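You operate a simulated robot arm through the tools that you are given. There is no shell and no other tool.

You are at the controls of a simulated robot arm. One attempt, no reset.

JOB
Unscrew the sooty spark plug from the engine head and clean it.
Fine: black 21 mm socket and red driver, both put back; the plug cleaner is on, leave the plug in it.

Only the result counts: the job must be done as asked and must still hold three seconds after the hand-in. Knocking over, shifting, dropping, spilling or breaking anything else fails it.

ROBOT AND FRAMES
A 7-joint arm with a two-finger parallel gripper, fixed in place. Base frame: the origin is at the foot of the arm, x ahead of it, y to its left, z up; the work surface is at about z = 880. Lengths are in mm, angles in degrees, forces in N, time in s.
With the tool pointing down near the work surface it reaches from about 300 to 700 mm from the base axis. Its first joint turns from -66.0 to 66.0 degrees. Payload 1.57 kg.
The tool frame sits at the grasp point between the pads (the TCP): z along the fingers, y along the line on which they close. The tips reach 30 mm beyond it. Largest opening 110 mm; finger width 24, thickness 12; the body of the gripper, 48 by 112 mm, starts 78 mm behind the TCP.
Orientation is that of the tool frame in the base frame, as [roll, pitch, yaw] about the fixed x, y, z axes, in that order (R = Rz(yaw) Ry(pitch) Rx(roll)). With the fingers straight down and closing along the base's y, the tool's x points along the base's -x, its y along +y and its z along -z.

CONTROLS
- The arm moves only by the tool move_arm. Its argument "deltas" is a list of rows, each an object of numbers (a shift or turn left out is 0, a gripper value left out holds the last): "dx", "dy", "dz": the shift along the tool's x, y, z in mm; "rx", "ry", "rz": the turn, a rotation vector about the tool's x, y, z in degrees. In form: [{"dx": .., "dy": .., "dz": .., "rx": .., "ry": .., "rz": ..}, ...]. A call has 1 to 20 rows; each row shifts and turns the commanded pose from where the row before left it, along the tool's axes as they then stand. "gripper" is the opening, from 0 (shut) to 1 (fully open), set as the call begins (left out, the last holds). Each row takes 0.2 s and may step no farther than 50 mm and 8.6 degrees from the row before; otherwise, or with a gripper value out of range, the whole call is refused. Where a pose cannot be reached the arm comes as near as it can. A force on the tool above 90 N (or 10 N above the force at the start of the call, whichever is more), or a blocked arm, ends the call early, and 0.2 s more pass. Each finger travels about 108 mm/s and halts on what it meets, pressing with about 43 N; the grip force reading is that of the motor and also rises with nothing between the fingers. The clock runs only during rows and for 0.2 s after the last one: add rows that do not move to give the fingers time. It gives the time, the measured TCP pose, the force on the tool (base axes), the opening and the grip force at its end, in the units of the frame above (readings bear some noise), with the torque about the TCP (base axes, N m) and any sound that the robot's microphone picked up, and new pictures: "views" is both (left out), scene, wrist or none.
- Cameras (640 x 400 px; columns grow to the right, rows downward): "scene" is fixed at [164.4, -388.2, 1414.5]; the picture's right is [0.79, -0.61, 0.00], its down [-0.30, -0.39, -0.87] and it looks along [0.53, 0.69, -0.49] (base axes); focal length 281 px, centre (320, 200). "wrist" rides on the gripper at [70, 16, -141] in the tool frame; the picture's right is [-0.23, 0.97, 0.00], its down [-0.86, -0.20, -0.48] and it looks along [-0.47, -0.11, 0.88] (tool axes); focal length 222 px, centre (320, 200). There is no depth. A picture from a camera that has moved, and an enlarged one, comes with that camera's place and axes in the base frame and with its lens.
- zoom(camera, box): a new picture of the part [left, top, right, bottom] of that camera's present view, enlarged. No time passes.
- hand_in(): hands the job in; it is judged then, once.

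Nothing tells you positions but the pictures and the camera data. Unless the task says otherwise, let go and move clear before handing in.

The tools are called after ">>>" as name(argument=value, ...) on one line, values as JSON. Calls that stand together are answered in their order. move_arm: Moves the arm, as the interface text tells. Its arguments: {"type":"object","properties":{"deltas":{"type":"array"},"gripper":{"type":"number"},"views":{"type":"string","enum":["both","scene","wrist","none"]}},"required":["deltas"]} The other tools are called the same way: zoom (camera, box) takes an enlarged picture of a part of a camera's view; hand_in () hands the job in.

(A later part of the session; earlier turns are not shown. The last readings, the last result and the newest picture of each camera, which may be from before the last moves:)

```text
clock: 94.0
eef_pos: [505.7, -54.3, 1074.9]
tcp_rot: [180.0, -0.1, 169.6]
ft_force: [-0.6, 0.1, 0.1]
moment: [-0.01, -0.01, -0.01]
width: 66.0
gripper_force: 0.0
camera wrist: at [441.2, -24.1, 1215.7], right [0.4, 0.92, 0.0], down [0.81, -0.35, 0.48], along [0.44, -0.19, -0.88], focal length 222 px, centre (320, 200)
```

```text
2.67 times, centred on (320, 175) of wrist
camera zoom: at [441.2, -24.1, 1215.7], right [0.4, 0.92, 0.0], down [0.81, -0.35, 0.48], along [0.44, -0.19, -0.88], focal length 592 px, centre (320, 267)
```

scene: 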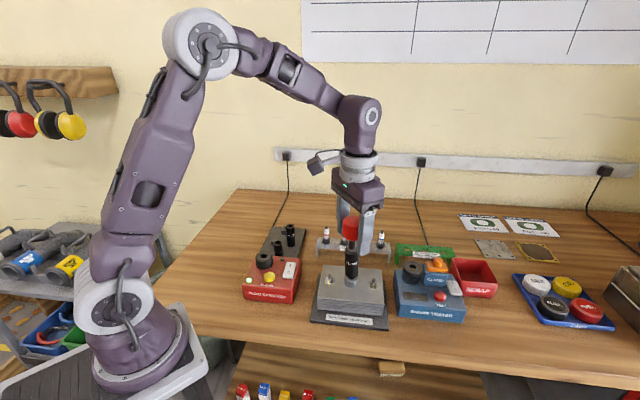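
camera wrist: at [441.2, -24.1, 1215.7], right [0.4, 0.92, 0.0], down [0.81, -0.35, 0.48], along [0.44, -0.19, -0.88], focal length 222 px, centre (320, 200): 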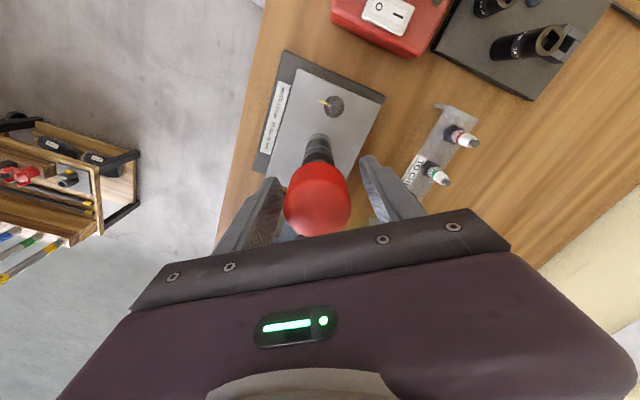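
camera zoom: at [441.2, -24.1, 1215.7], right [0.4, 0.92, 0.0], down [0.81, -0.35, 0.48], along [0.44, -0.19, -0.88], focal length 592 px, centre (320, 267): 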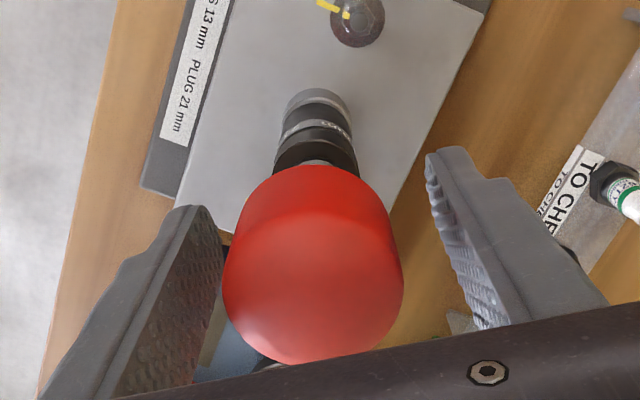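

>>> move_arm(deltas=[{"dx": 0.5, "dy": -2.0}, {}], views="none")

>>> move_arm(deltas=[{}, {}, {}], gripper=0, views="scene")

>>> zoom(camera="scene", box=[325, 205, 385, 290])

>>> zoom(camera="wrist", box=[260, 100, 380, 250])

```text
clock: 94.6
eef_pos: [504.5, -55.1, 1074.5]
tcp_rot: [180.0, 0.0, 169.7]
ft_force: [0.2, 0.8, 0.1]
moment: [0.02, 0.01, -0.02]
width: 65.7
gripper_force: 0.0
```

```text
clock: 95.4
eef_pos: [504.5, -56.0, 1074.3]
tcp_rot: [179.9, 0.0, 169.7]
ft_force: [0.2, 0.6, 0.5]
moment: [0.02, -0.03, 0.01]
width: 41.1
gripper_force: 43.1
```

scene: 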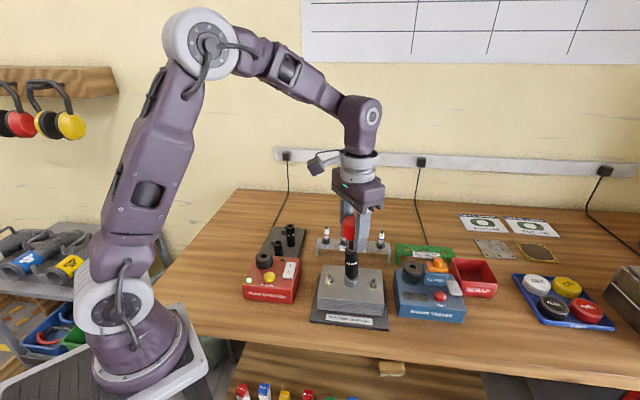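

```text
4.71 times, centred on (355, 248) of scene
camera zoom: at [164.3, -388.2, 1414.5], right [0.79, -0.61, 0.0], down [-0.3, -0.39, -0.87], along [0.53, 0.69, -0.49], focal length 1323 px, centre (155, -24)
```

zoom: 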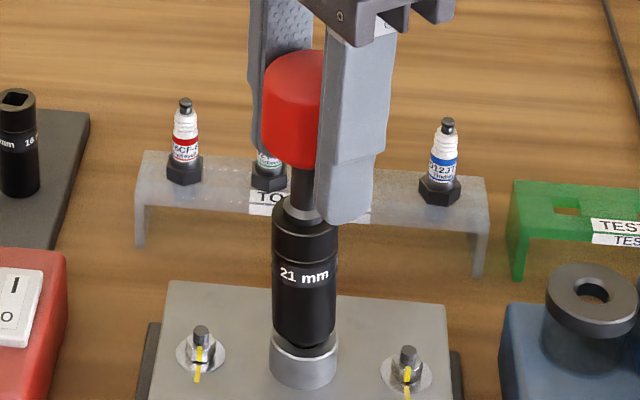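

```text
2.67 times, centred on (320, 175) of wrist
camera zoom: at [440.4, -25.9, 1215.7], right [0.4, 0.92, 0.0], down [0.81, -0.35, 0.48], along [0.44, -0.19, -0.88], focal length 592 px, centre (320, 267)
```

zoom: 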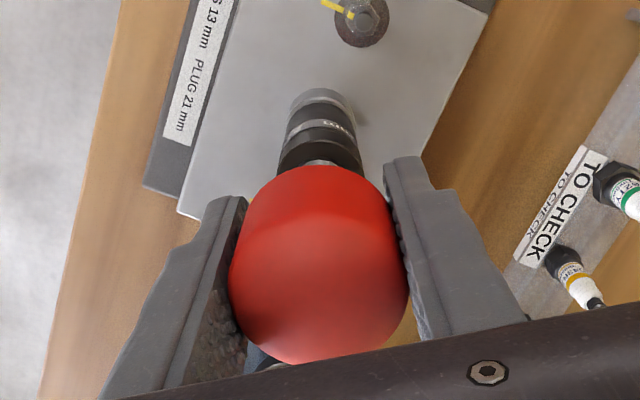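

Regripped at 41.1 mm. I'll press down and turn counter-clockwise again.

>>> move_arm(deltas=[{"dx": -1.5, "dy": -0.2}, {"dz": 1.2}, {"rz": -8}, {"rz": -8}, {"rz": -8}, {"rz": -8}, {"rz": -8}, {"rz": -8}, {"rz": -8}, {}], views="scene")

>>> zoom(camera="scene", box=[325, 205, 385, 290])

>>> zoom(camera="scene", box=[342, 264, 364, 290])

```text
clock: 97.6
eef_pos: [505.5, -56.5, 1074.4]
tcp_rot: [-179.9, 0.2, -134.2]
ft_force: [1.5, -11.0, 53.9]
moment: [-0.7, -0.07, -0.03]
width: 40.9
gripper_force: 43.2
```

scene: 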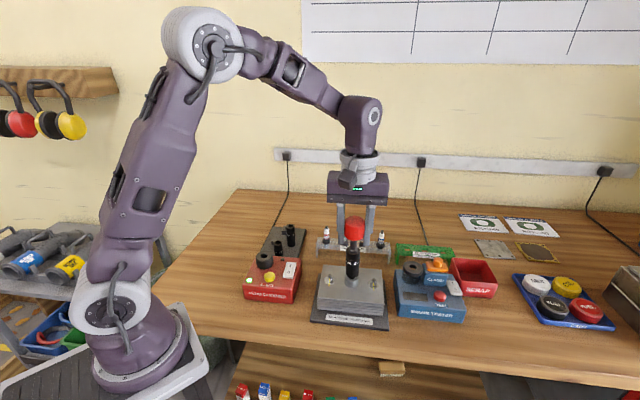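

```text
4.71 times, centred on (355, 248) of scene
camera zoom: at [163.5, -388.4, 1414.5], right [0.79, -0.61, 0.0], down [-0.3, -0.39, -0.87], along [0.53, 0.69, -0.49], focal length 1323 px, centre (155, -24)
```

zoom: 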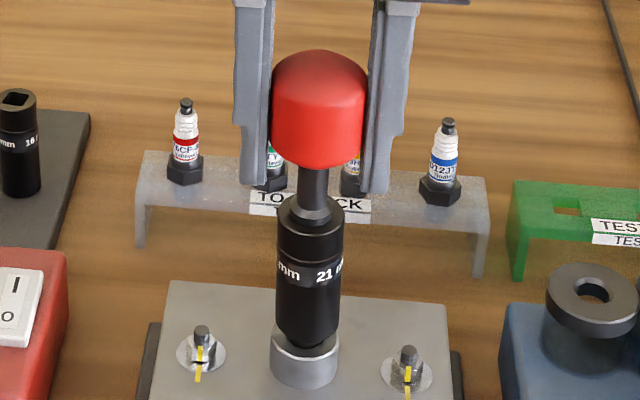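

```text
15.38 times, centred on (353, 277) of scene
camera zoom: at [163.5, -388.4, 1414.5], right [0.79, -0.61, 0.0], down [-0.3, -0.39, -0.87], along [0.53, 0.69, -0.49], focal length 4324 px, centre (-188, -985)
```

zoom: 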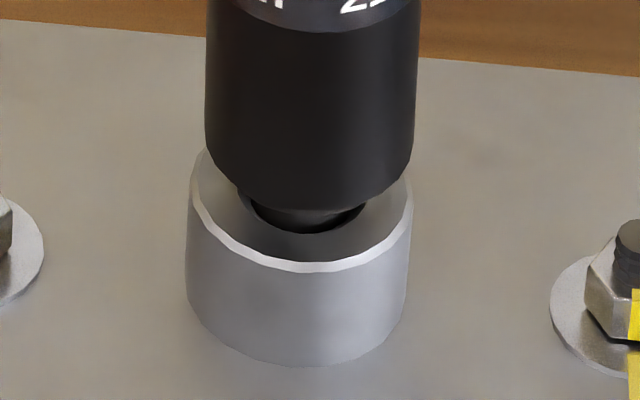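

The plug keeps rising and turning. Continuing.

>>> move_arm(deltas=[{"dx": 0.3, "dy": -0.3, "dz": -0.4}, {"rz": -8, "dy": -0.15, "dz": -0.06}, {"rz": -8, "dy": -0.15, "dz": -0.06}, {"rz": -8, "dy": -0.15, "dz": -0.06}, {"rz": -8, "dy": -0.15, "dz": -0.06}, {"rz": -8, "dy": -0.15, "dz": -0.06}, {"rz": -8, "dy": -0.15, "dz": -0.06}, {"rz": -8, "dy": -0.15, "dz": -0.06}, {"rz": -8, "dy": -0.15, "dz": -0.06}, {}], views="scene")

>>> zoom(camera="scene", box=[342, 264, 364, 290])

```text
clock: 99.8
eef_pos: [507.4, -55.4, 1074.7]
tcp_rot: [-179.9, 0.0, -70.1]
ft_force: [-1.0, -0.9, 47.7]
moment: [-0.08, 0.02, 0.01]
width: 40.5
gripper_force: 42.6
```

scene: 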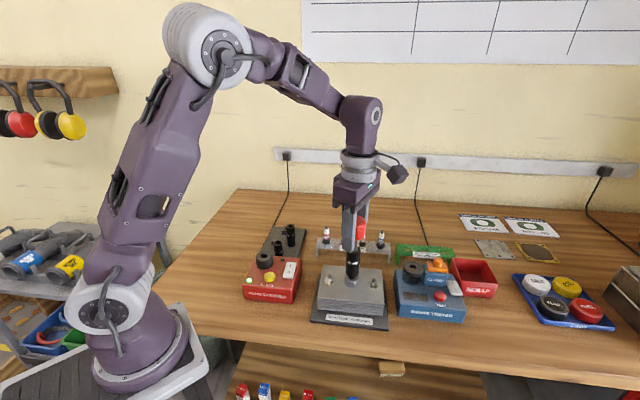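

```text
15.38 times, centred on (353, 277) of scene
camera zoom: at [163.6, -388.1, 1414.6], right [0.79, -0.61, 0.0], down [-0.3, -0.39, -0.87], along [0.53, 0.69, -0.49], focal length 4324 px, centre (-188, -985)
```

zoom: 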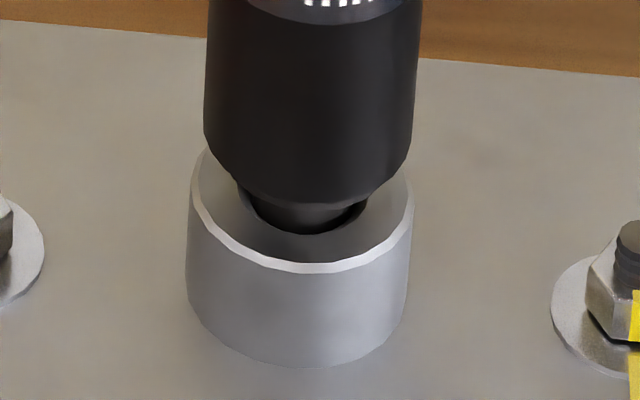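

>>> move_arm(deltas=[{"rz": -8, "dy": -0.15, "dz": -0.1}, {"rz": -8, "dy": -0.15, "dz": -0.1}, {"rz": -8, "dy": -0.15, "dz": -0.1}, {"rz": -8, "dy": -0.15, "dz": -0.1}, {"rz": -8, "dy": -0.15, "dz": -0.1}, {"rz": -8, "dy": -0.15, "dz": -0.1}, {"rz": -8, "dy": -0.15, "dz": -0.1}, {"rz": -8, "dy": -0.15, "dz": -0.1}, {"rz": -8, "dy": -0.15, "dz": -0.1}, {}], views="scene")

>>> zoom(camera="scene", box=[342, 264, 364, 290])

>>> zoom(camera="scene", box=[325, 205, 385, 290])

```text
clock: 102.0
eef_pos: [508.0, -55.6, 1074.6]
tcp_rot: [-179.9, 0.0, 1.8]
ft_force: [-0.1, -1.0, 25.0]
moment: [-0.07, -0.05, -0.04]
width: 40.9
gripper_force: 43.1
```

scene: 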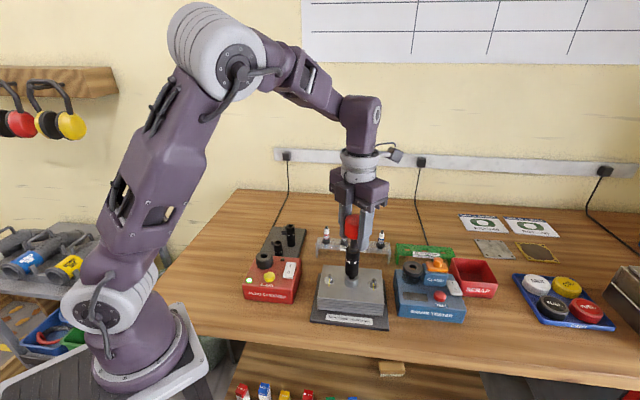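

```text
15.38 times, centred on (353, 277) of scene
camera zoom: at [163.9, -388.2, 1414.5], right [0.79, -0.61, 0.0], down [-0.3, -0.39, -0.87], along [0.53, 0.69, -0.49], focal length 4324 px, centre (-188, -985)
```

zoom: 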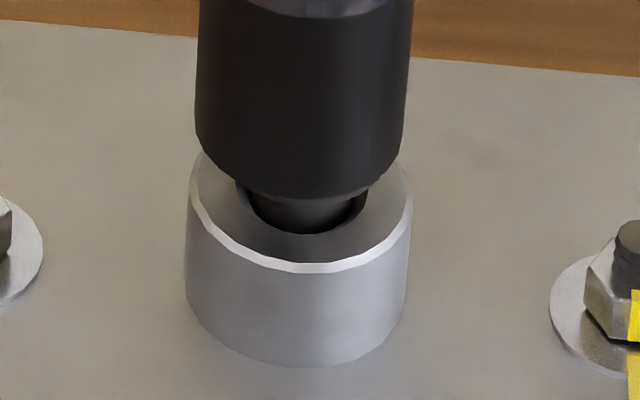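

```text
4.71 times, centred on (355, 248) of scene
camera zoom: at [163.9, -388.2, 1414.5], right [0.79, -0.61, 0.0], down [-0.3, -0.39, -0.87], along [0.53, 0.69, -0.49], focal length 1323 px, centre (155, -24)
```

zoom: 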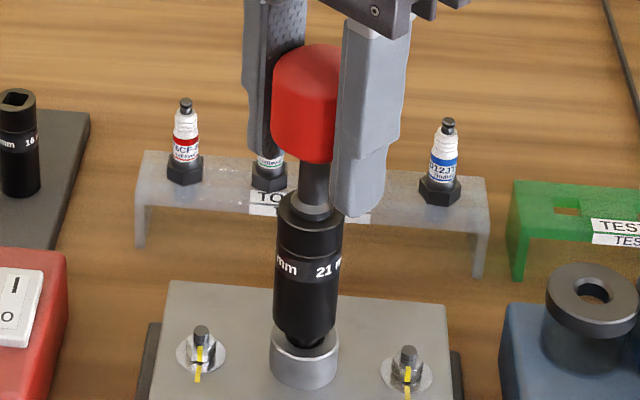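

>>> move_arm(deltas=[{"rz": -7, "dy": -0.15, "dz": -0.1}, {"rz": -7, "dy": -0.15, "dz": -0.1}, {"rz": -6, "dy": -0.15, "dz": -0.1}, {}], views="none")

>>> move_arm(deltas=[{}, {}, {}], gripper=0.6, views="none")

>>> zoom(camera="scene", box=[325, 205, 385, 290])

>>> zoom(camera="wrist", box=[260, 100, 380, 250])

```text
clock: 103.0
eef_pos: [508.4, -53.6, 1075.9]
tcp_rot: [-179.9, 0.0, 21.8]
ft_force: [-0.2, -1.8, 15.0]
moment: [-0.07, -0.03, -0.01]
width: 40.7
gripper_force: 43.1
```

```text
clock: 103.8
eef_pos: [508.1, -55.8, 1076.3]
tcp_rot: [-179.9, 0.0, 21.8]
ft_force: [0.6, -0.3, -0.2]
moment: [0.0, -0.02, -0.04]
width: 65.9
gripper_force: 0.0
```

```text
4.71 times, centred on (355, 248) of scene
camera zoom: at [164.4, -388.2, 1414.5], right [0.79, -0.61, 0.0], down [-0.3, -0.39, -0.87], along [0.53, 0.69, -0.49], focal length 1323 px, centre (155, -24)
```

zoom: 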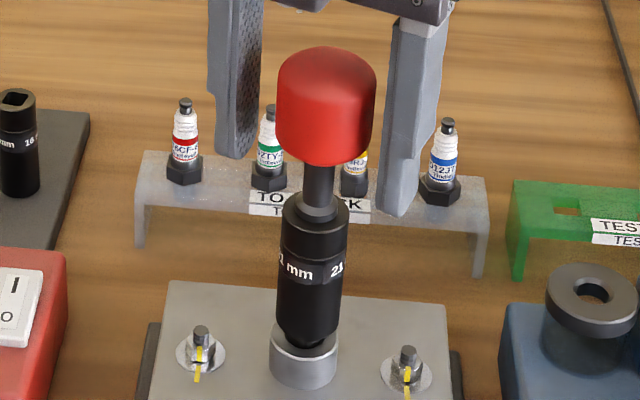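

```text
2.67 times, centred on (320, 175) of wrist
camera zoom: at [579.6, -44.1, 1216.9], right [0.15, -0.99, 0.0], down [-0.87, -0.13, 0.48], along [-0.47, -0.07, -0.88], focal length 592 px, centre (320, 267)
```

zoom: 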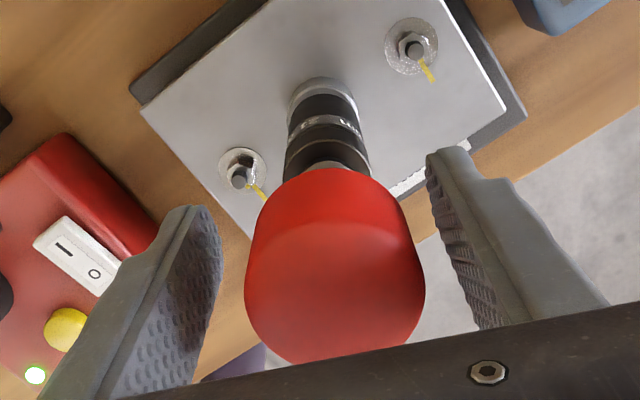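

The driver stands by itself. I'll recentre, rewind the open gripper about 210°, and regrip.

>>> move_arm(deltas=[{"dy": 3, "dx": -0.7}, {"rz": 8.2}, {"rz": 8.2}, {"rz": 8.2}, {"rz": 8.2}, {"rz": 8.2}, {"rz": 8.2}, {"rz": 8.2}, {"rz": 8.2}, {"rz": 8.2}, {"rz": 8.2}, {"rz": 8.2}, {"rz": 8.2}, {"rz": 8.2}, {}], views="none")

>>> move_arm(deltas=[{"rz": 8.2}, {"rz": 8.2}, {"rz": 8.2}, {"rz": 8.2}, {"rz": 8.2}, {"rz": 8.2}, {"rz": 8.2}, {"rz": 8.2}, {"rz": 8.2}, {"rz": 8.2}, {"rz": 8.2}, {"rz": 8.2}, {}], views="scene")

>>> zoom(camera="wrist", box=[260, 100, 380, 250])

```text
clock: 107.0
eef_pos: [508.5, -57.7, 1076.6]
tcp_rot: [180.0, 0.0, -85.0]
ft_force: [0.1, 0.8, 0.6]
moment: [-0.01, 0.01, 0.01]
width: 66.1
gripper_force: 0.1
```

```text
clock: 109.8
eef_pos: [507.9, -57.2, 1074.5]
tcp_rot: [-180.0, 0.0, 176.7]
ft_force: [0.6, -0.4, -1.2]
moment: [-0.01, 0.0, 0.01]
width: 65.9
gripper_force: 0.0
```

scene: 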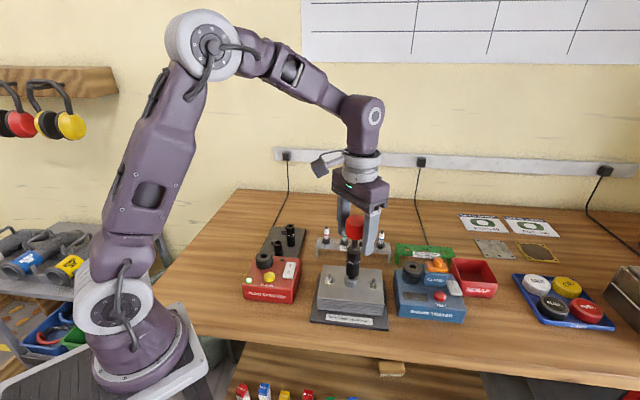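

```text
2.67 times, centred on (320, 175) of wrist
camera zoom: at [440.5, -37.0, 1216.6], right [0.28, 0.96, 0.0], down [0.84, -0.25, 0.48], along [0.46, -0.14, -0.88], focal length 592 px, centre (320, 267)
```

zoom: 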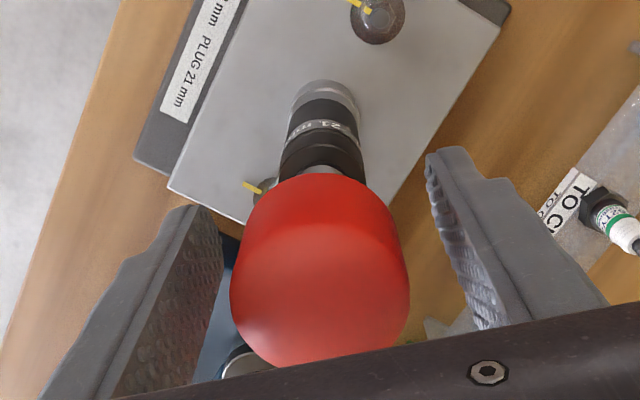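

>>> move_arm(deltas=[{}, {}, {}], gripper=0, views="none")

>>> move_arm(deltas=[{"dz": 1.0}, {"rz": -8, "dy": -0.1}, {"rz": -8, "dy": -0.1}, {"rz": -8, "dy": -0.1, "dz": -0.05}, {"rz": -8, "dy": -0.1, "dz": -0.05}, {"rz": -8, "dy": -0.1, "dz": -0.05}, {"rz": -8, "dy": -0.1, "dz": -0.05}, {"rz": -8, "dy": -0.1, "dz": -0.05}, {"rz": -8, "dy": -0.1, "dz": -0.05}, {}], views="scene")

>>> zoom(camera="scene", box=[342, 264, 364, 290])

>>> zoom(camera="scene", box=[325, 205, 385, 290])

```text
clock: 110.6
eef_pos: [508.9, -58.9, 1074.5]
tcp_rot: [180.0, 0.1, 176.6]
ft_force: [-0.2, 0.3, 0.5]
moment: [0.02, -0.02, -0.02]
width: 40.6
gripper_force: 42.7
```

```text
clock: 112.8
eef_pos: [509.6, -58.4, 1074.5]
tcp_rot: [-180.0, 0.0, -119.3]
ft_force: [0.3, 0.6, 12.8]
moment: [0.09, -0.03, -0.02]
width: 40.8
gripper_force: 42.9
```

scene: 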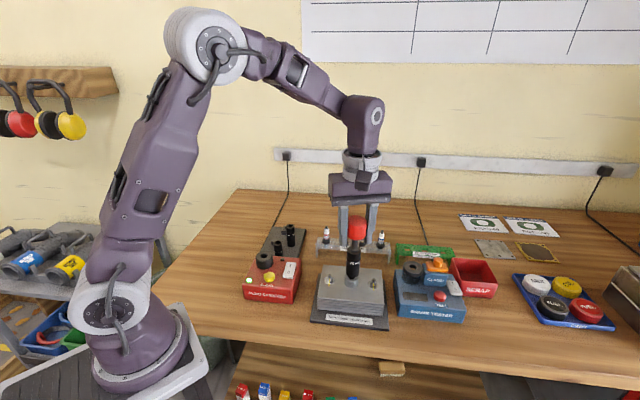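

```text
15.38 times, centred on (353, 277) of scene
camera zoom: at [164.2, -388.2, 1414.5], right [0.79, -0.61, 0.0], down [-0.3, -0.39, -0.87], along [0.53, 0.69, -0.49], focal length 4324 px, centre (-188, -985)
```

zoom: 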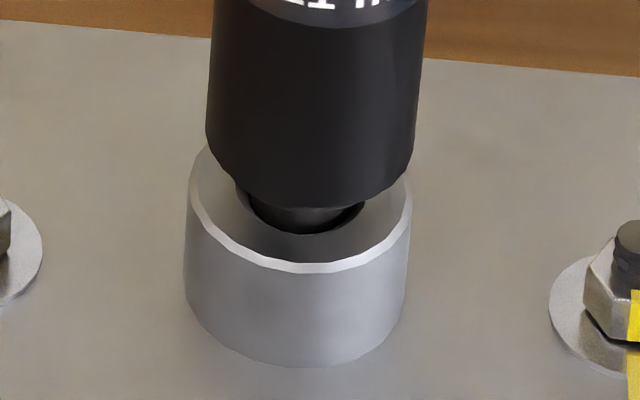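

```text
4.71 times, centred on (355, 248) of scene
camera zoom: at [164.2, -388.2, 1414.5], right [0.79, -0.61, 0.0], down [-0.3, -0.39, -0.87], along [0.53, 0.69, -0.49], focal length 1323 px, centre (155, -24)
```

zoom: 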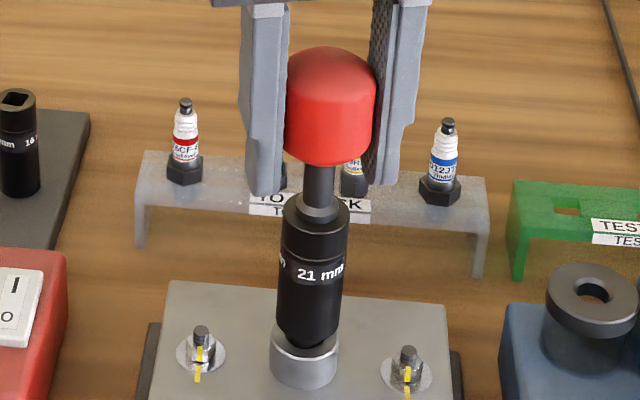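

>>> move_arm(deltas=[{"dz": 0.6}, {"rz": -8, "dy": -0.1}, {"rz": -8, "dy": -0.1}, {"rz": -8, "dy": -0.1}, {"rz": -8, "dy": -0.1}, {"rz": -8, "dy": -0.1}, {"rz": -8, "dy": -0.1}, {"rz": -8, "dy": -0.1}, {"rz": -8, "dy": -0.1}, {}], views="none")

>>> zoom(camera="scene", box=[342, 264, 364, 290])

>>> move_arm(deltas=[{"rz": -8, "dy": -0.1}, {"rz": -8, "dy": -0.1}, {"rz": -8, "dy": -0.1}, {"rz": -8, "dy": -0.1}, {"rz": -8, "dy": -0.1}, {"rz": -8, "dy": -0.1}, {"rz": -8, "dy": -0.1}, {"rz": -8, "dy": -0.1}, {}], views="scene")

>>> zoom(camera="scene", box=[342, 264, 364, 290])

```text
clock: 115.0
eef_pos: [510.1, -59.0, 1074.9]
tcp_rot: [-180.0, 0.0, -55.2]
ft_force: [1.6, 0.3, 25.8]
moment: [0.05, -0.05, 0.01]
width: 40.8
gripper_force: 42.7
```

```text
15.38 times, centred on (353, 277) of scene
camera zoom: at [163.9, -388.2, 1414.5], right [0.79, -0.61, 0.0], down [-0.3, -0.39, -0.87], along [0.53, 0.69, -0.49], focal length 4324 px, centre (-188, -985)
```

zoom: 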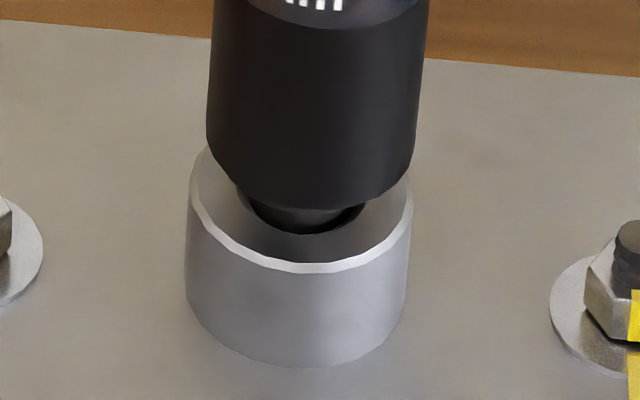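

```text
clock: 117.0
eef_pos: [509.3, -57.4, 1073.9]
tcp_rot: [-180.0, 0.0, 8.9]
ft_force: [1.4, -0.4, 25.3]
moment: [0.14, 0.01, -0.02]
width: 40.7
gripper_force: 42.5
```

scene: 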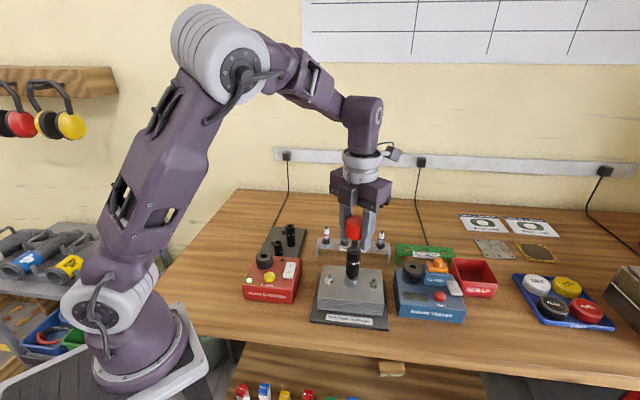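

```text
15.38 times, centred on (353, 277) of scene
camera zoom: at [164.0, -388.1, 1414.5], right [0.79, -0.61, 0.0], down [-0.3, -0.39, -0.87], along [0.53, 0.69, -0.49], focal length 4324 px, centre (-188, -985)
```

zoom: 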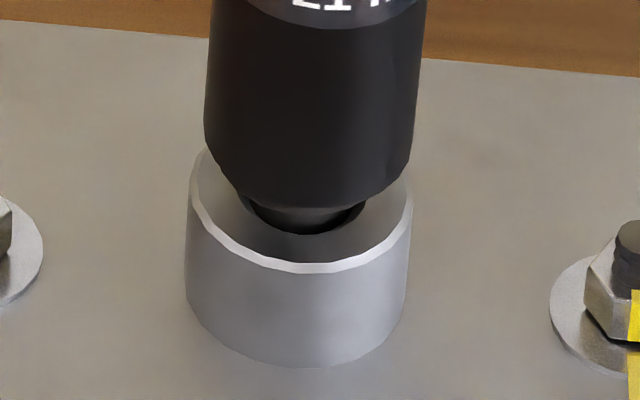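

No more rise with this light pressure. To be sure, I'll rewind once more and turn with firmer pressure to see whether it's fully unthreaded.

>>> move_arm(deltas=[{}, {}, {}], gripper=0.6, views="none")

>>> zoom(camera="wrist", box=[260, 100, 380, 250])

>>> zoom(camera="scene", box=[325, 205, 385, 290])

```text
clock: 117.8
eef_pos: [510.0, -58.5, 1073.7]
tcp_rot: [-179.9, 0.0, 8.7]
ft_force: [0.3, -0.3, 0.3]
moment: [-0.01, 0.02, -0.01]
width: 65.9
gripper_force: 0.0
```

```text
2.67 times, centred on (320, 175) of wrist
camera zoom: at [582.0, -62.8, 1215.6], right [-0.08, -1.0, 0.0], down [-0.88, 0.07, 0.48], along [-0.48, 0.04, -0.88], focal length 592 px, centre (320, 267)
```

zoom: 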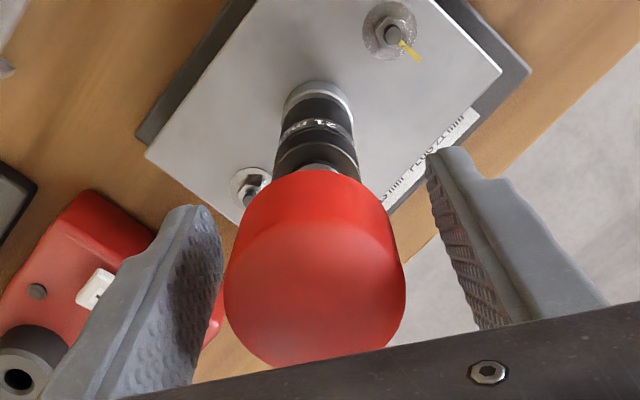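

```text
4.71 times, centred on (355, 248) of scene
camera zoom: at [164.4, -388.2, 1414.5], right [0.79, -0.61, 0.0], down [-0.3, -0.39, -0.87], along [0.53, 0.69, -0.49], focal length 1323 px, centre (155, -24)
```

zoom: 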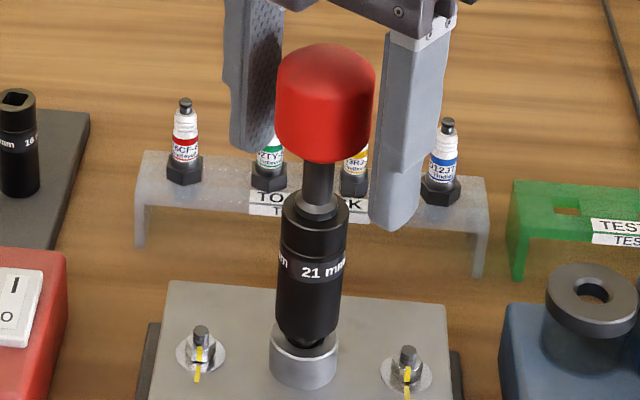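

The driver top has crept up about 1.6 mm since the last check, so the thread is still engaged and rising. I'll keep ratcheting.

>>> move_arm(deltas=[{"dy": -1.6}, {"rz": 8.4}, {"rz": 8.4}, {"rz": 8.4}, {"rz": 8.4}, {"rz": 8.4}, {"rz": 8.4}, {"rz": 8.4}, {"rz": 8.4}, {"rz": 8.4}, {"rz": 8.4}, {"rz": 8.4}, {"rz": 8.4}, {"rz": 8.4}, {"rz": 8.4}, {"rz": 8.4}, {"rz": 8.4}, {"rz": 8.4}, {"rz": 8.4}, {}], views="none")

>>> move_arm(deltas=[{"rz": 8.4}, {"rz": 8.4}, {"rz": 8.4}, {"rz": 8.4}, {"rz": 8.4}, {"rz": 8.4}, {}], views="scene")

>>> zoom(camera="wrist", box=[260, 100, 380, 250])

```text
clock: 122.0
eef_pos: [509.2, -56.5, 1074.3]
tcp_rot: [-180.0, 0.0, -142.6]
ft_force: [0.5, -0.8, -0.4]
moment: [0.0, 0.03, -0.01]
width: 66.1
gripper_force: 0.2
```

```text
clock: 123.6
eef_pos: [510.1, -56.7, 1074.9]
tcp_rot: [-179.9, 0.0, 167.0]
ft_force: [-0.3, -0.2, -0.3]
moment: [-0.02, -0.01, 0.04]
width: 66.0
gripper_force: 0.0
```

scene: 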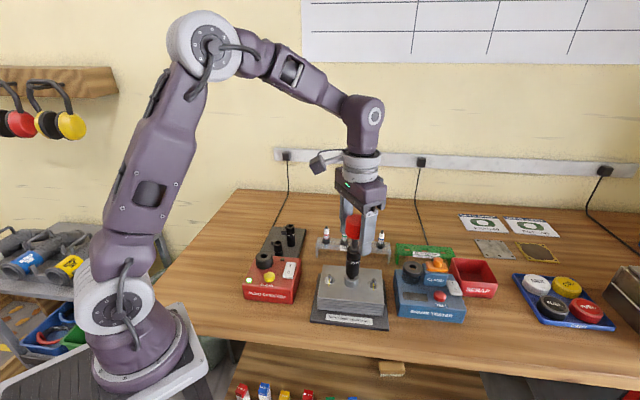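

```text
2.67 times, centred on (320, 175) of wrist
camera zoom: at [446.2, -24.6, 1216.0], right [0.44, 0.9, 0.0], down [0.79, -0.39, 0.48], along [0.43, -0.21, -0.88], focal length 592 px, centre (320, 267)
```

zoom: 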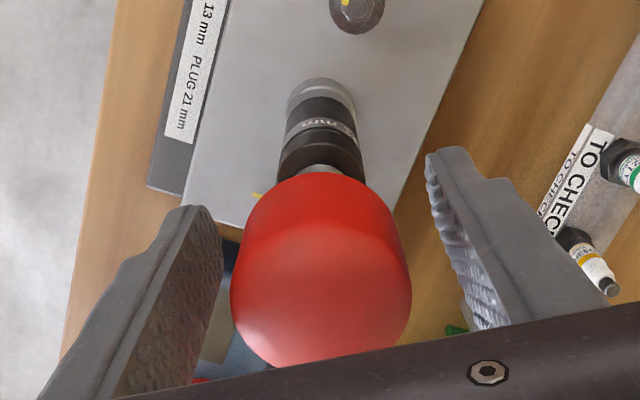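

>>> move_arm(deltas=[{}, {}, {}], gripper=0, views="none")

>>> move_arm(deltas=[{"dz": 1.2}, {"rz": -8.4, "dy": -0.1}, {"rz": -8.4, "dy": -0.1}, {"rz": -8.4, "dy": -0.1}, {"rz": -8.4, "dy": -0.1}, {"rz": -8.4, "dy": -0.1}, {"rz": -8.4, "dy": -0.1}, {"rz": -8.4, "dy": -0.1}, {"rz": -8.4, "dy": -0.1}, {"rz": -8.4, "dy": -0.1}, {"rz": -8.4, "dy": -0.1}, {"rz": -8.4, "dy": -0.1}, {"rz": -8.4, "dy": -0.1}], views="none")

>>> move_arm(deltas=[{"rz": -8.4, "dy": -0.1}, {"rz": -8.4, "dy": -0.1}, {"rz": -8.4, "dy": -0.1}, {"rz": -8.4, "dy": -0.1}, {"rz": -8.4, "dy": -0.1}, {"rz": -8.4, "dy": -0.1}, {"rz": -8.4, "dy": -0.1}, {"rz": -8.4, "dy": -0.1}, {"rz": -8.4, "dy": -0.1}, {"rz": -8.4, "dy": -0.1}, {"rz": -8.4, "dy": -0.1}, {"rz": -8.4, "dy": -0.1}, {}], views="scene")

>>> zoom(camera="scene", box=[342, 264, 364, 290])

>>> zoom(camera="scene", box=[325, 205, 385, 290])

```text
clock: 124.4
eef_pos: [510.4, -56.7, 1075.3]
tcp_rot: [180.0, 0.0, 167.1]
ft_force: [0.0, 0.6, 0.3]
moment: [-0.03, -0.03, -0.01]
width: 40.5
gripper_force: 43.3
```

```text
clock: 127.2
eef_pos: [510.6, -56.3, 1073.2]
tcp_rot: [-179.9, 0.0, -91.9]
ft_force: [-0.3, 0.8, 41.7]
moment: [0.16, 0.09, -0.05]
width: 40.6
gripper_force: 43.4
```

```text
clock: 130.0
eef_pos: [510.4, -58.1, 1073.0]
tcp_rot: [180.0, -0.1, 8.9]
ft_force: [-0.5, 1.3, 45.7]
moment: [0.06, 0.14, 0.0]
width: 40.6
gripper_force: 42.8
```

scene: 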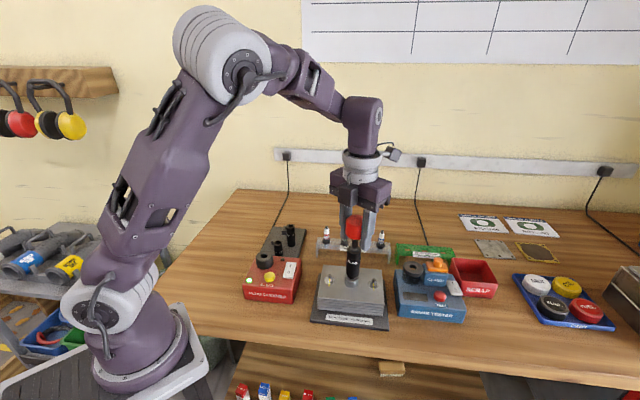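

```text
15.38 times, centred on (353, 277) of scene
camera zoom: at [163.6, -388.1, 1414.6], right [0.79, -0.61, 0.0], down [-0.3, -0.39, -0.87], along [0.53, 0.69, -0.49], focal length 4324 px, centre (-188, -985)
```

zoom: 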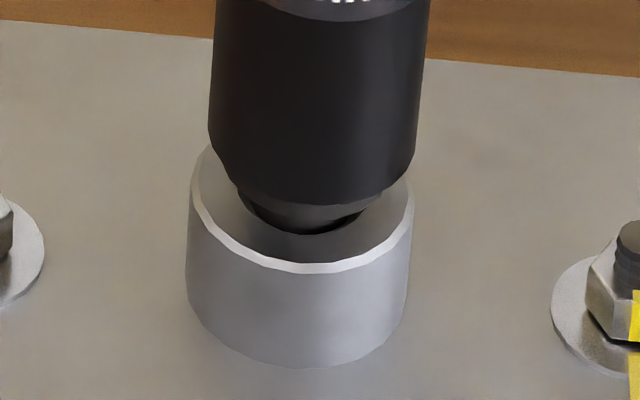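

```text
4.71 times, centred on (355, 248) of scene
camera zoom: at [163.6, -388.1, 1414.6], right [0.79, -0.61, 0.0], down [-0.3, -0.39, -0.87], along [0.53, 0.69, -0.49], focal length 1323 px, centre (155, -24)
```

zoom: 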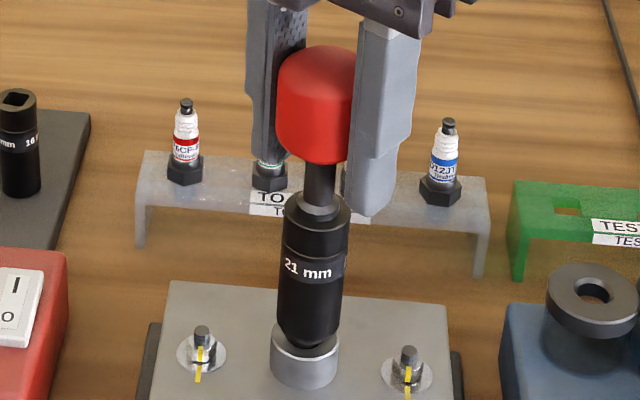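

No further rise even at 45 N, so the plug has reached the end of its thread. I'll lift the driver out and return it to the stand, then remove the socket.

>>> move_arm(deltas=[{"dz": -3}, {"dz": -5}, {"dz": -8}, {"dz": -14}, {"dz": -20}, {}], views="scene")

>>> zoom(camera="scene", box=[320, 180, 390, 290])

>>> zoom(camera="scene", box=[342, 264, 364, 290])

```text
clock: 131.4
eef_pos: [510.1, -56.8, 1122.5]
tcp_rot: [180.0, 0.0, 8.7]
ft_force: [1.5, 0.9, -2.4]
moment: [-0.01, -0.01, 0.02]
width: 40.9
gripper_force: 42.7
```

scene: 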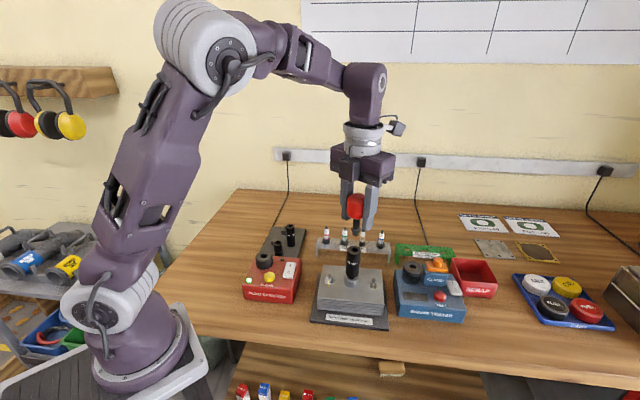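

```text
3.64 times, centred on (355, 235) of scene
camera zoom: at [164.4, -388.2, 1414.5], right [0.79, -0.61, 0.0], down [-0.3, -0.39, -0.87], along [0.53, 0.69, -0.49], focal length 1022 px, centre (193, 73)
```

zoom: 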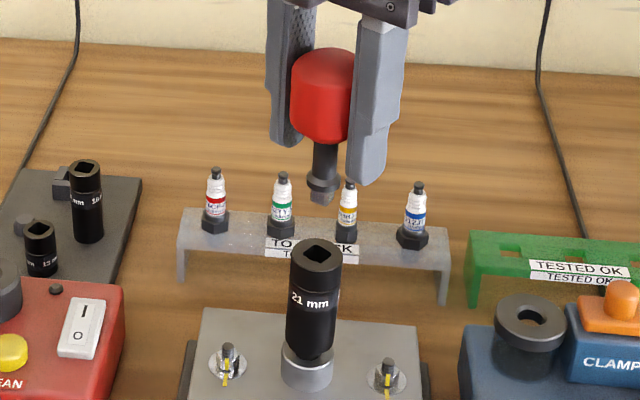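

```text
15.38 times, centred on (353, 277) of scene
camera zoom: at [164.4, -388.2, 1414.5], right [0.79, -0.61, 0.0], down [-0.3, -0.39, -0.87], along [0.53, 0.69, -0.49], focal length 4324 px, centre (-188, -985)
```

zoom: 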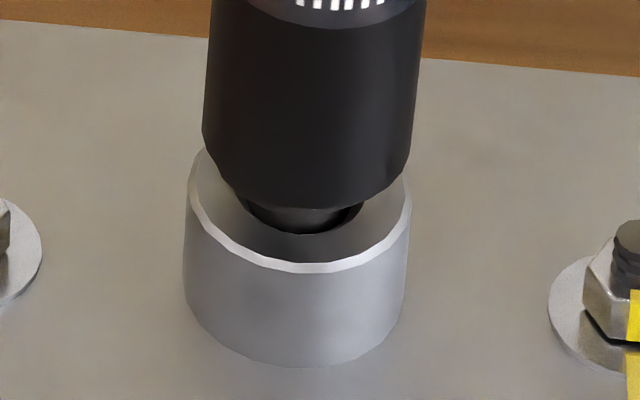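

The plug now looks loose in its hole. I'll rotate to about yaw -142, where the driver square should match its holder, and carry the driver back.

>>> move_arm(deltas=[{"rz": 8.36}, {"rz": 8.36}, {"rz": 8.36}, {"rz": 8.36}, {"rz": 8.36}, {"rz": 8.36}, {"rz": 8.36}, {"rz": 8.36}, {"rz": 8.36}, {"rz": 8.36}, {"rz": 8.36}, {"rz": 8.36}, {"rz": 8.36}, {"rz": 8.36}, {"rz": 8.36}, {"rz": 8.36}, {"rz": 8.36}, {"rz": 8.36}, {}], views="none")

>>> move_arm(deltas=[{"dx": -27.3, "dy": 33.04}, {"dx": -27.3, "dy": 33.04}, {"dx": -27.3, "dy": 33.04}, {"dx": -27.3, "dy": 33.04}, {"dx": -27.3, "dy": 33.04}, {"dx": -27.3, "dy": 33.04}, {"dx": -27.3, "dy": 33.04}, {}, {}])

>>> zoom(camera="wrist", box=[290, 110, 350, 180])

>>> zoom(camera="scene", box=[255, 140, 315, 220])

>>> zoom(camera="scene", box=[335, 235, 375, 290])

```text
clock: 135.4
eef_pos: [512.5, -57.8, 1123.7]
tcp_rot: [180.0, -0.1, -141.9]
ft_force: [0.9, 0.9, -2.4]
moment: [-0.01, -0.02, 0.0]
width: 40.7
gripper_force: 43.3
```

```text
clock: 137.4
eef_pos: [516.4, 243.6, 1122.5]
tcp_rot: [-180.0, 0.0, -141.7]
ft_force: [0.3, 0.2, -1.5]
moment: [-0.04, -0.01, -0.03]
width: 40.4
gripper_force: 43.0
camera wrist: at [453.1, 214.5, 1264.2], right [-0.42, 0.91, 0.0], down [0.8, 0.37, 0.48], along [0.43, 0.2, -0.88], focal length 222 px, centre (320, 200)
```

scene: 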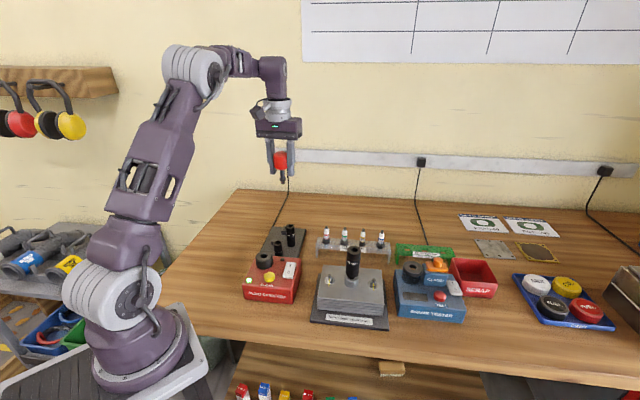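
wrist: 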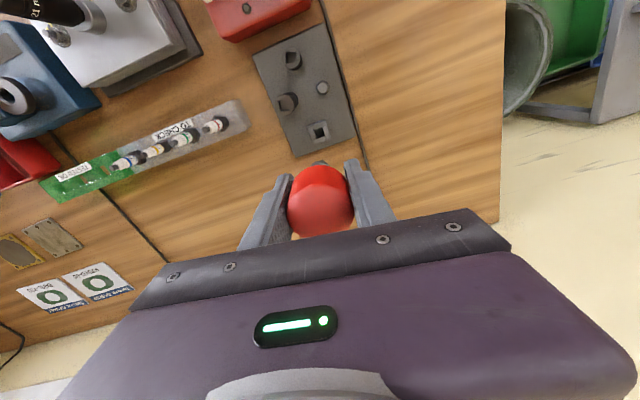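

```text
5.71 times, centred on (320, 145) of wrist
camera zoom: at [453.1, 214.5, 1264.2], right [-0.42, 0.91, 0.0], down [0.8, 0.37, 0.48], along [0.43, 0.2, -0.88], focal length 1269 px, centre (320, 514)
```

zoom: 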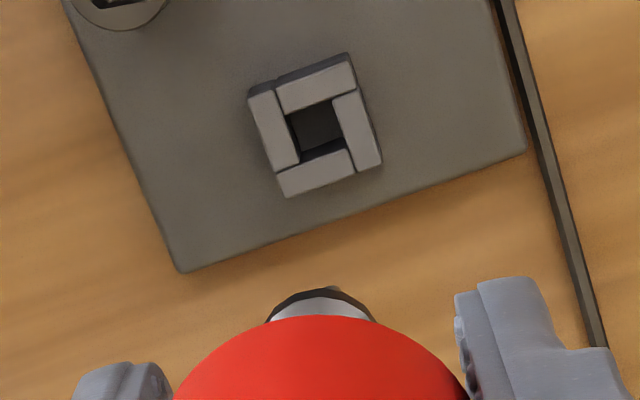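

```text
5.00 times, centred on (285, 180) of scene
camera zoom: at [164.4, -388.2, 1414.5], right [0.79, -0.61, 0.0], down [-0.3, -0.39, -0.87], along [0.53, 0.69, -0.49], focal length 1405 px, centre (495, 300)
```

zoom: 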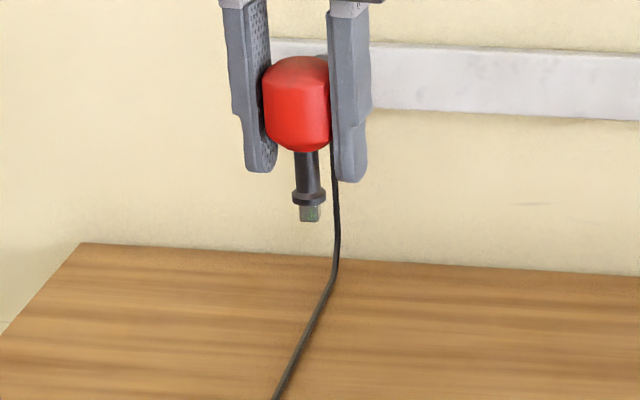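

```text
7.27 times, centred on (355, 262) of scene
camera zoom: at [164.4, -388.2, 1414.5], right [0.79, -0.61, 0.0], down [-0.3, -0.39, -0.87], along [0.53, 0.69, -0.49], focal length 2044 px, centre (66, -254)
```

zoom: 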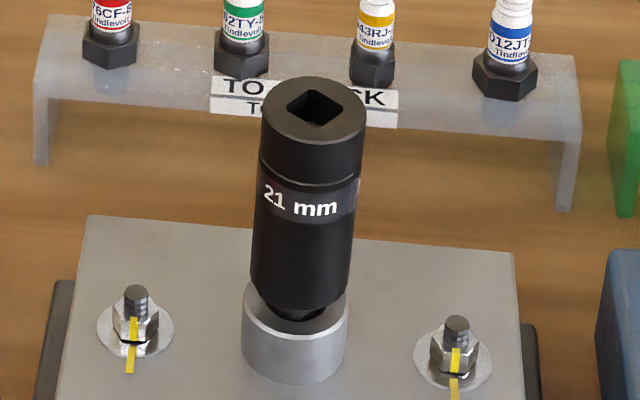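

>>> zoom(camera="scene", box=[274, 165, 292, 190])

>>> zoom(camera="wrist", box=[303, 110, 337, 148])

```text
16.00 times, centred on (283, 178) of scene
camera zoom: at [164.4, -388.2, 1414.5], right [0.79, -0.61, 0.0], down [-0.3, -0.39, -0.87], along [0.53, 0.69, -0.49], focal length 4497 px, centre (912, 560)
```

zoom: 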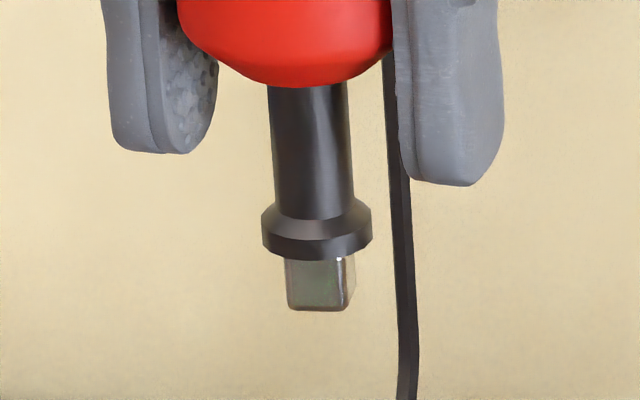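

```text
10.53 times, centred on (320, 129) of wrist
camera zoom: at [453.1, 214.5, 1264.2], right [-0.42, 0.91, 0.0], down [0.8, 0.37, 0.48], along [0.43, 0.2, -0.88], focal length 2338 px, centre (320, 947)
```

zoom: 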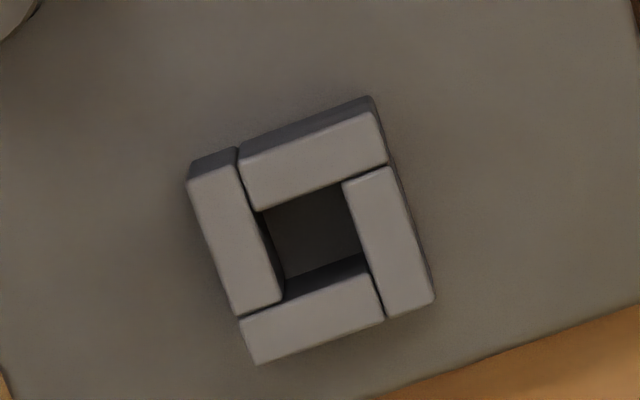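

The driver square is about 3–4° off the holder, and the position needs about 2 mm of correction. I'll adjust and descend to just above the holder.

>>> move_arm(deltas=[{"dx": -1.5, "dy": -1.8, "rz": 3.5}, {"dz": 40}, {"dz": 40}, {"dz": 35}, {"dz": 17}, {}, {}])

>>> zoom(camera="wrist", box=[295, 125, 345, 180])

>>> zoom(camera="scene", box=[274, 205, 302, 240])

```text
clock: 139.0
eef_pos: [520.2, 242.3, 992.5]
tcp_rot: [180.0, 0.1, -145.3]
ft_force: [-0.4, -0.4, -2.1]
moment: [-0.03, 0.02, -0.01]
width: 40.8
gripper_force: 43.3
camera wrist: at [453.7, 217.1, 1132.9], right [-0.37, 0.93, 0.0], down [0.82, 0.32, 0.48], along [0.44, 0.18, -0.88], focal length 222 px, centre (320, 200)
```

scene: 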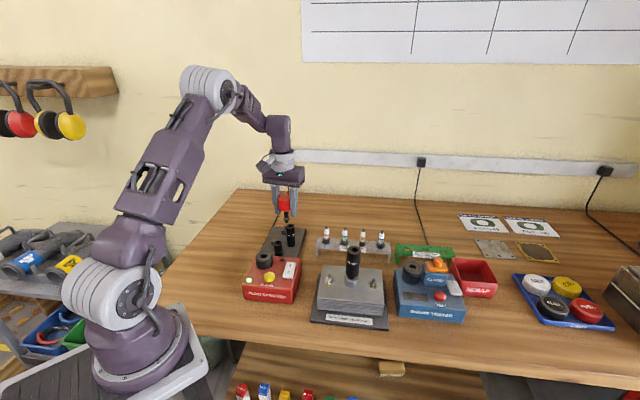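
wrist: 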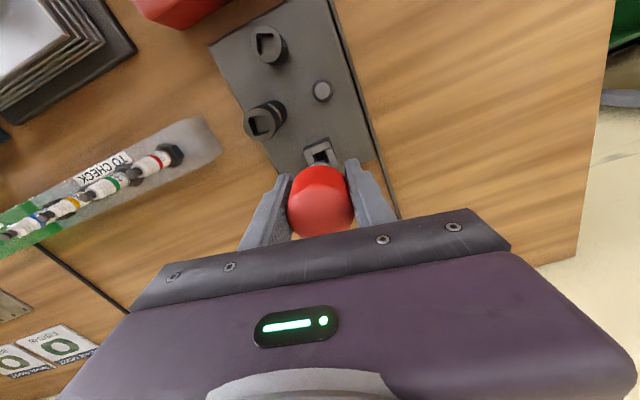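

```text
7.27 times, centred on (320, 152) of wrist
camera zoom: at [453.7, 217.1, 1132.9], right [-0.37, 0.93, 0.0], down [0.82, 0.32, 0.48], along [0.44, 0.18, -0.88], focal length 1615 px, centre (320, 546)
```

zoom: 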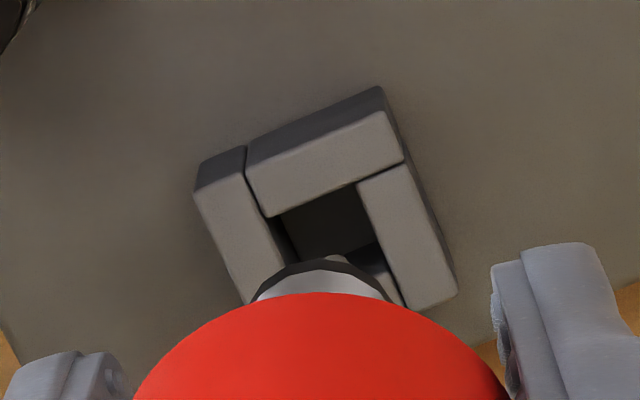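

```text
11.43 times, centred on (288, 222) of scene
camera zoom: at [164.4, -388.2, 1414.5], right [0.79, -0.61, 0.0], down [-0.3, -0.39, -0.87], along [0.53, 0.69, -0.49], focal length 3212 px, centre (686, -57)
```

zoom: 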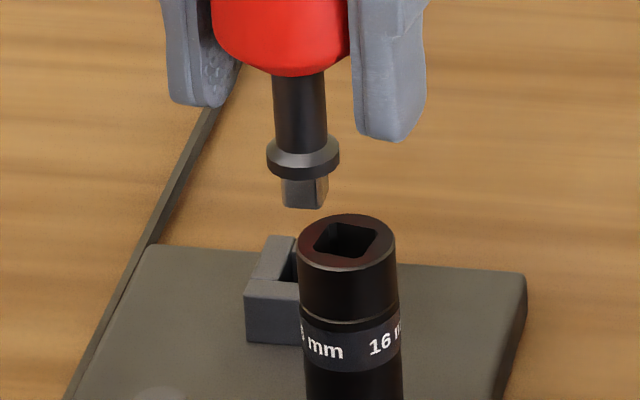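

>>> move_arm(deltas=[{"dx": -0.3, "dy": 1.36}, {"dz": 5}, {"dz": 5}, {}])

>>> zoom(camera="wrist", box=[300, 130, 340, 175])

>>> zoom(camera="scene", box=[276, 212, 296, 238])

```text
clock: 140.0
eef_pos: [519.6, 243.9, 981.1]
tcp_rot: [180.0, 0.1, -145.3]
ft_force: [1.4, 0.2, -1.9]
moment: [0.03, -0.02, 0.0]
width: 40.5
gripper_force: 43.0
camera wrist: at [453.5, 218.4, 1122.6], right [-0.37, 0.93, 0.0], down [0.82, 0.32, 0.48], along [0.44, 0.18, -0.88], focal length 222 px, centre (320, 200)
```

scene: 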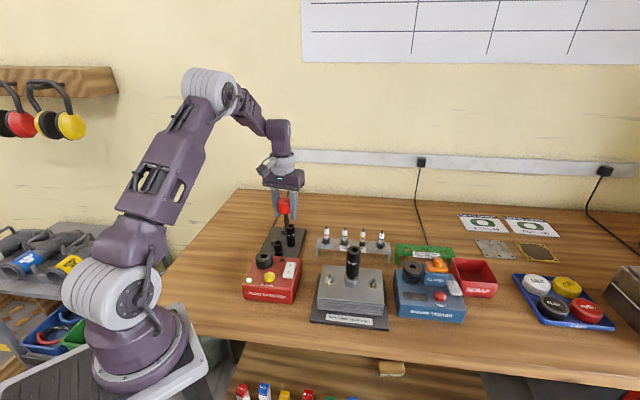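
wrist: 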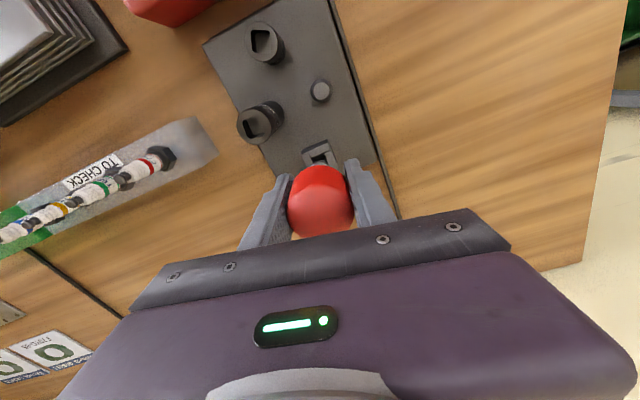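

```text
8.89 times, centred on (320, 152) of wrist
camera zoom: at [453.5, 218.4, 1122.6], right [-0.37, 0.93, 0.0], down [0.82, 0.32, 0.48], along [0.44, 0.18, -0.88], focal length 1974 px, centre (320, 622)
```

zoom: 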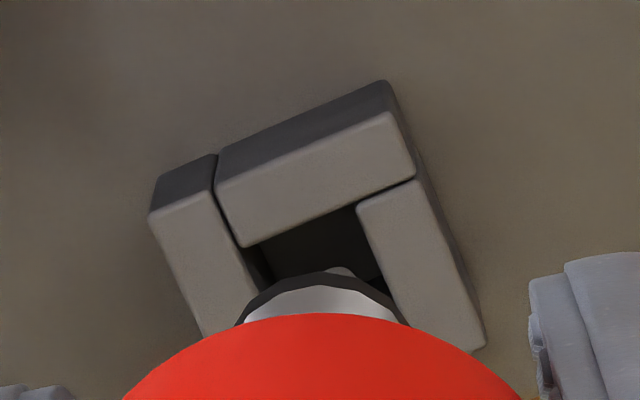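

```text
15.38 times, centred on (286, 225) of scene
camera zoom: at [164.4, -388.2, 1414.5], right [0.79, -0.61, 0.0], down [-0.3, -0.39, -0.87], along [0.53, 0.69, -0.49], focal length 4324 px, centre (843, -185)
```

zoom: 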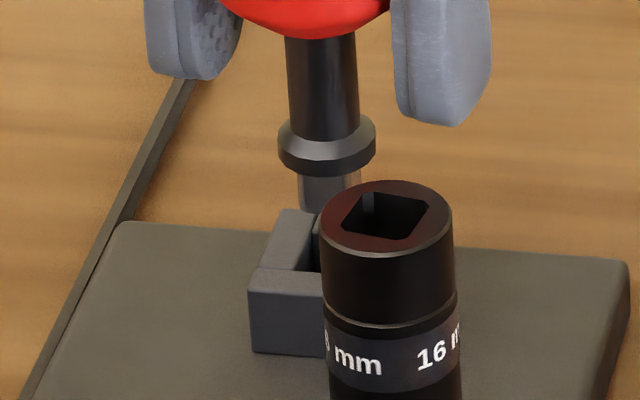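

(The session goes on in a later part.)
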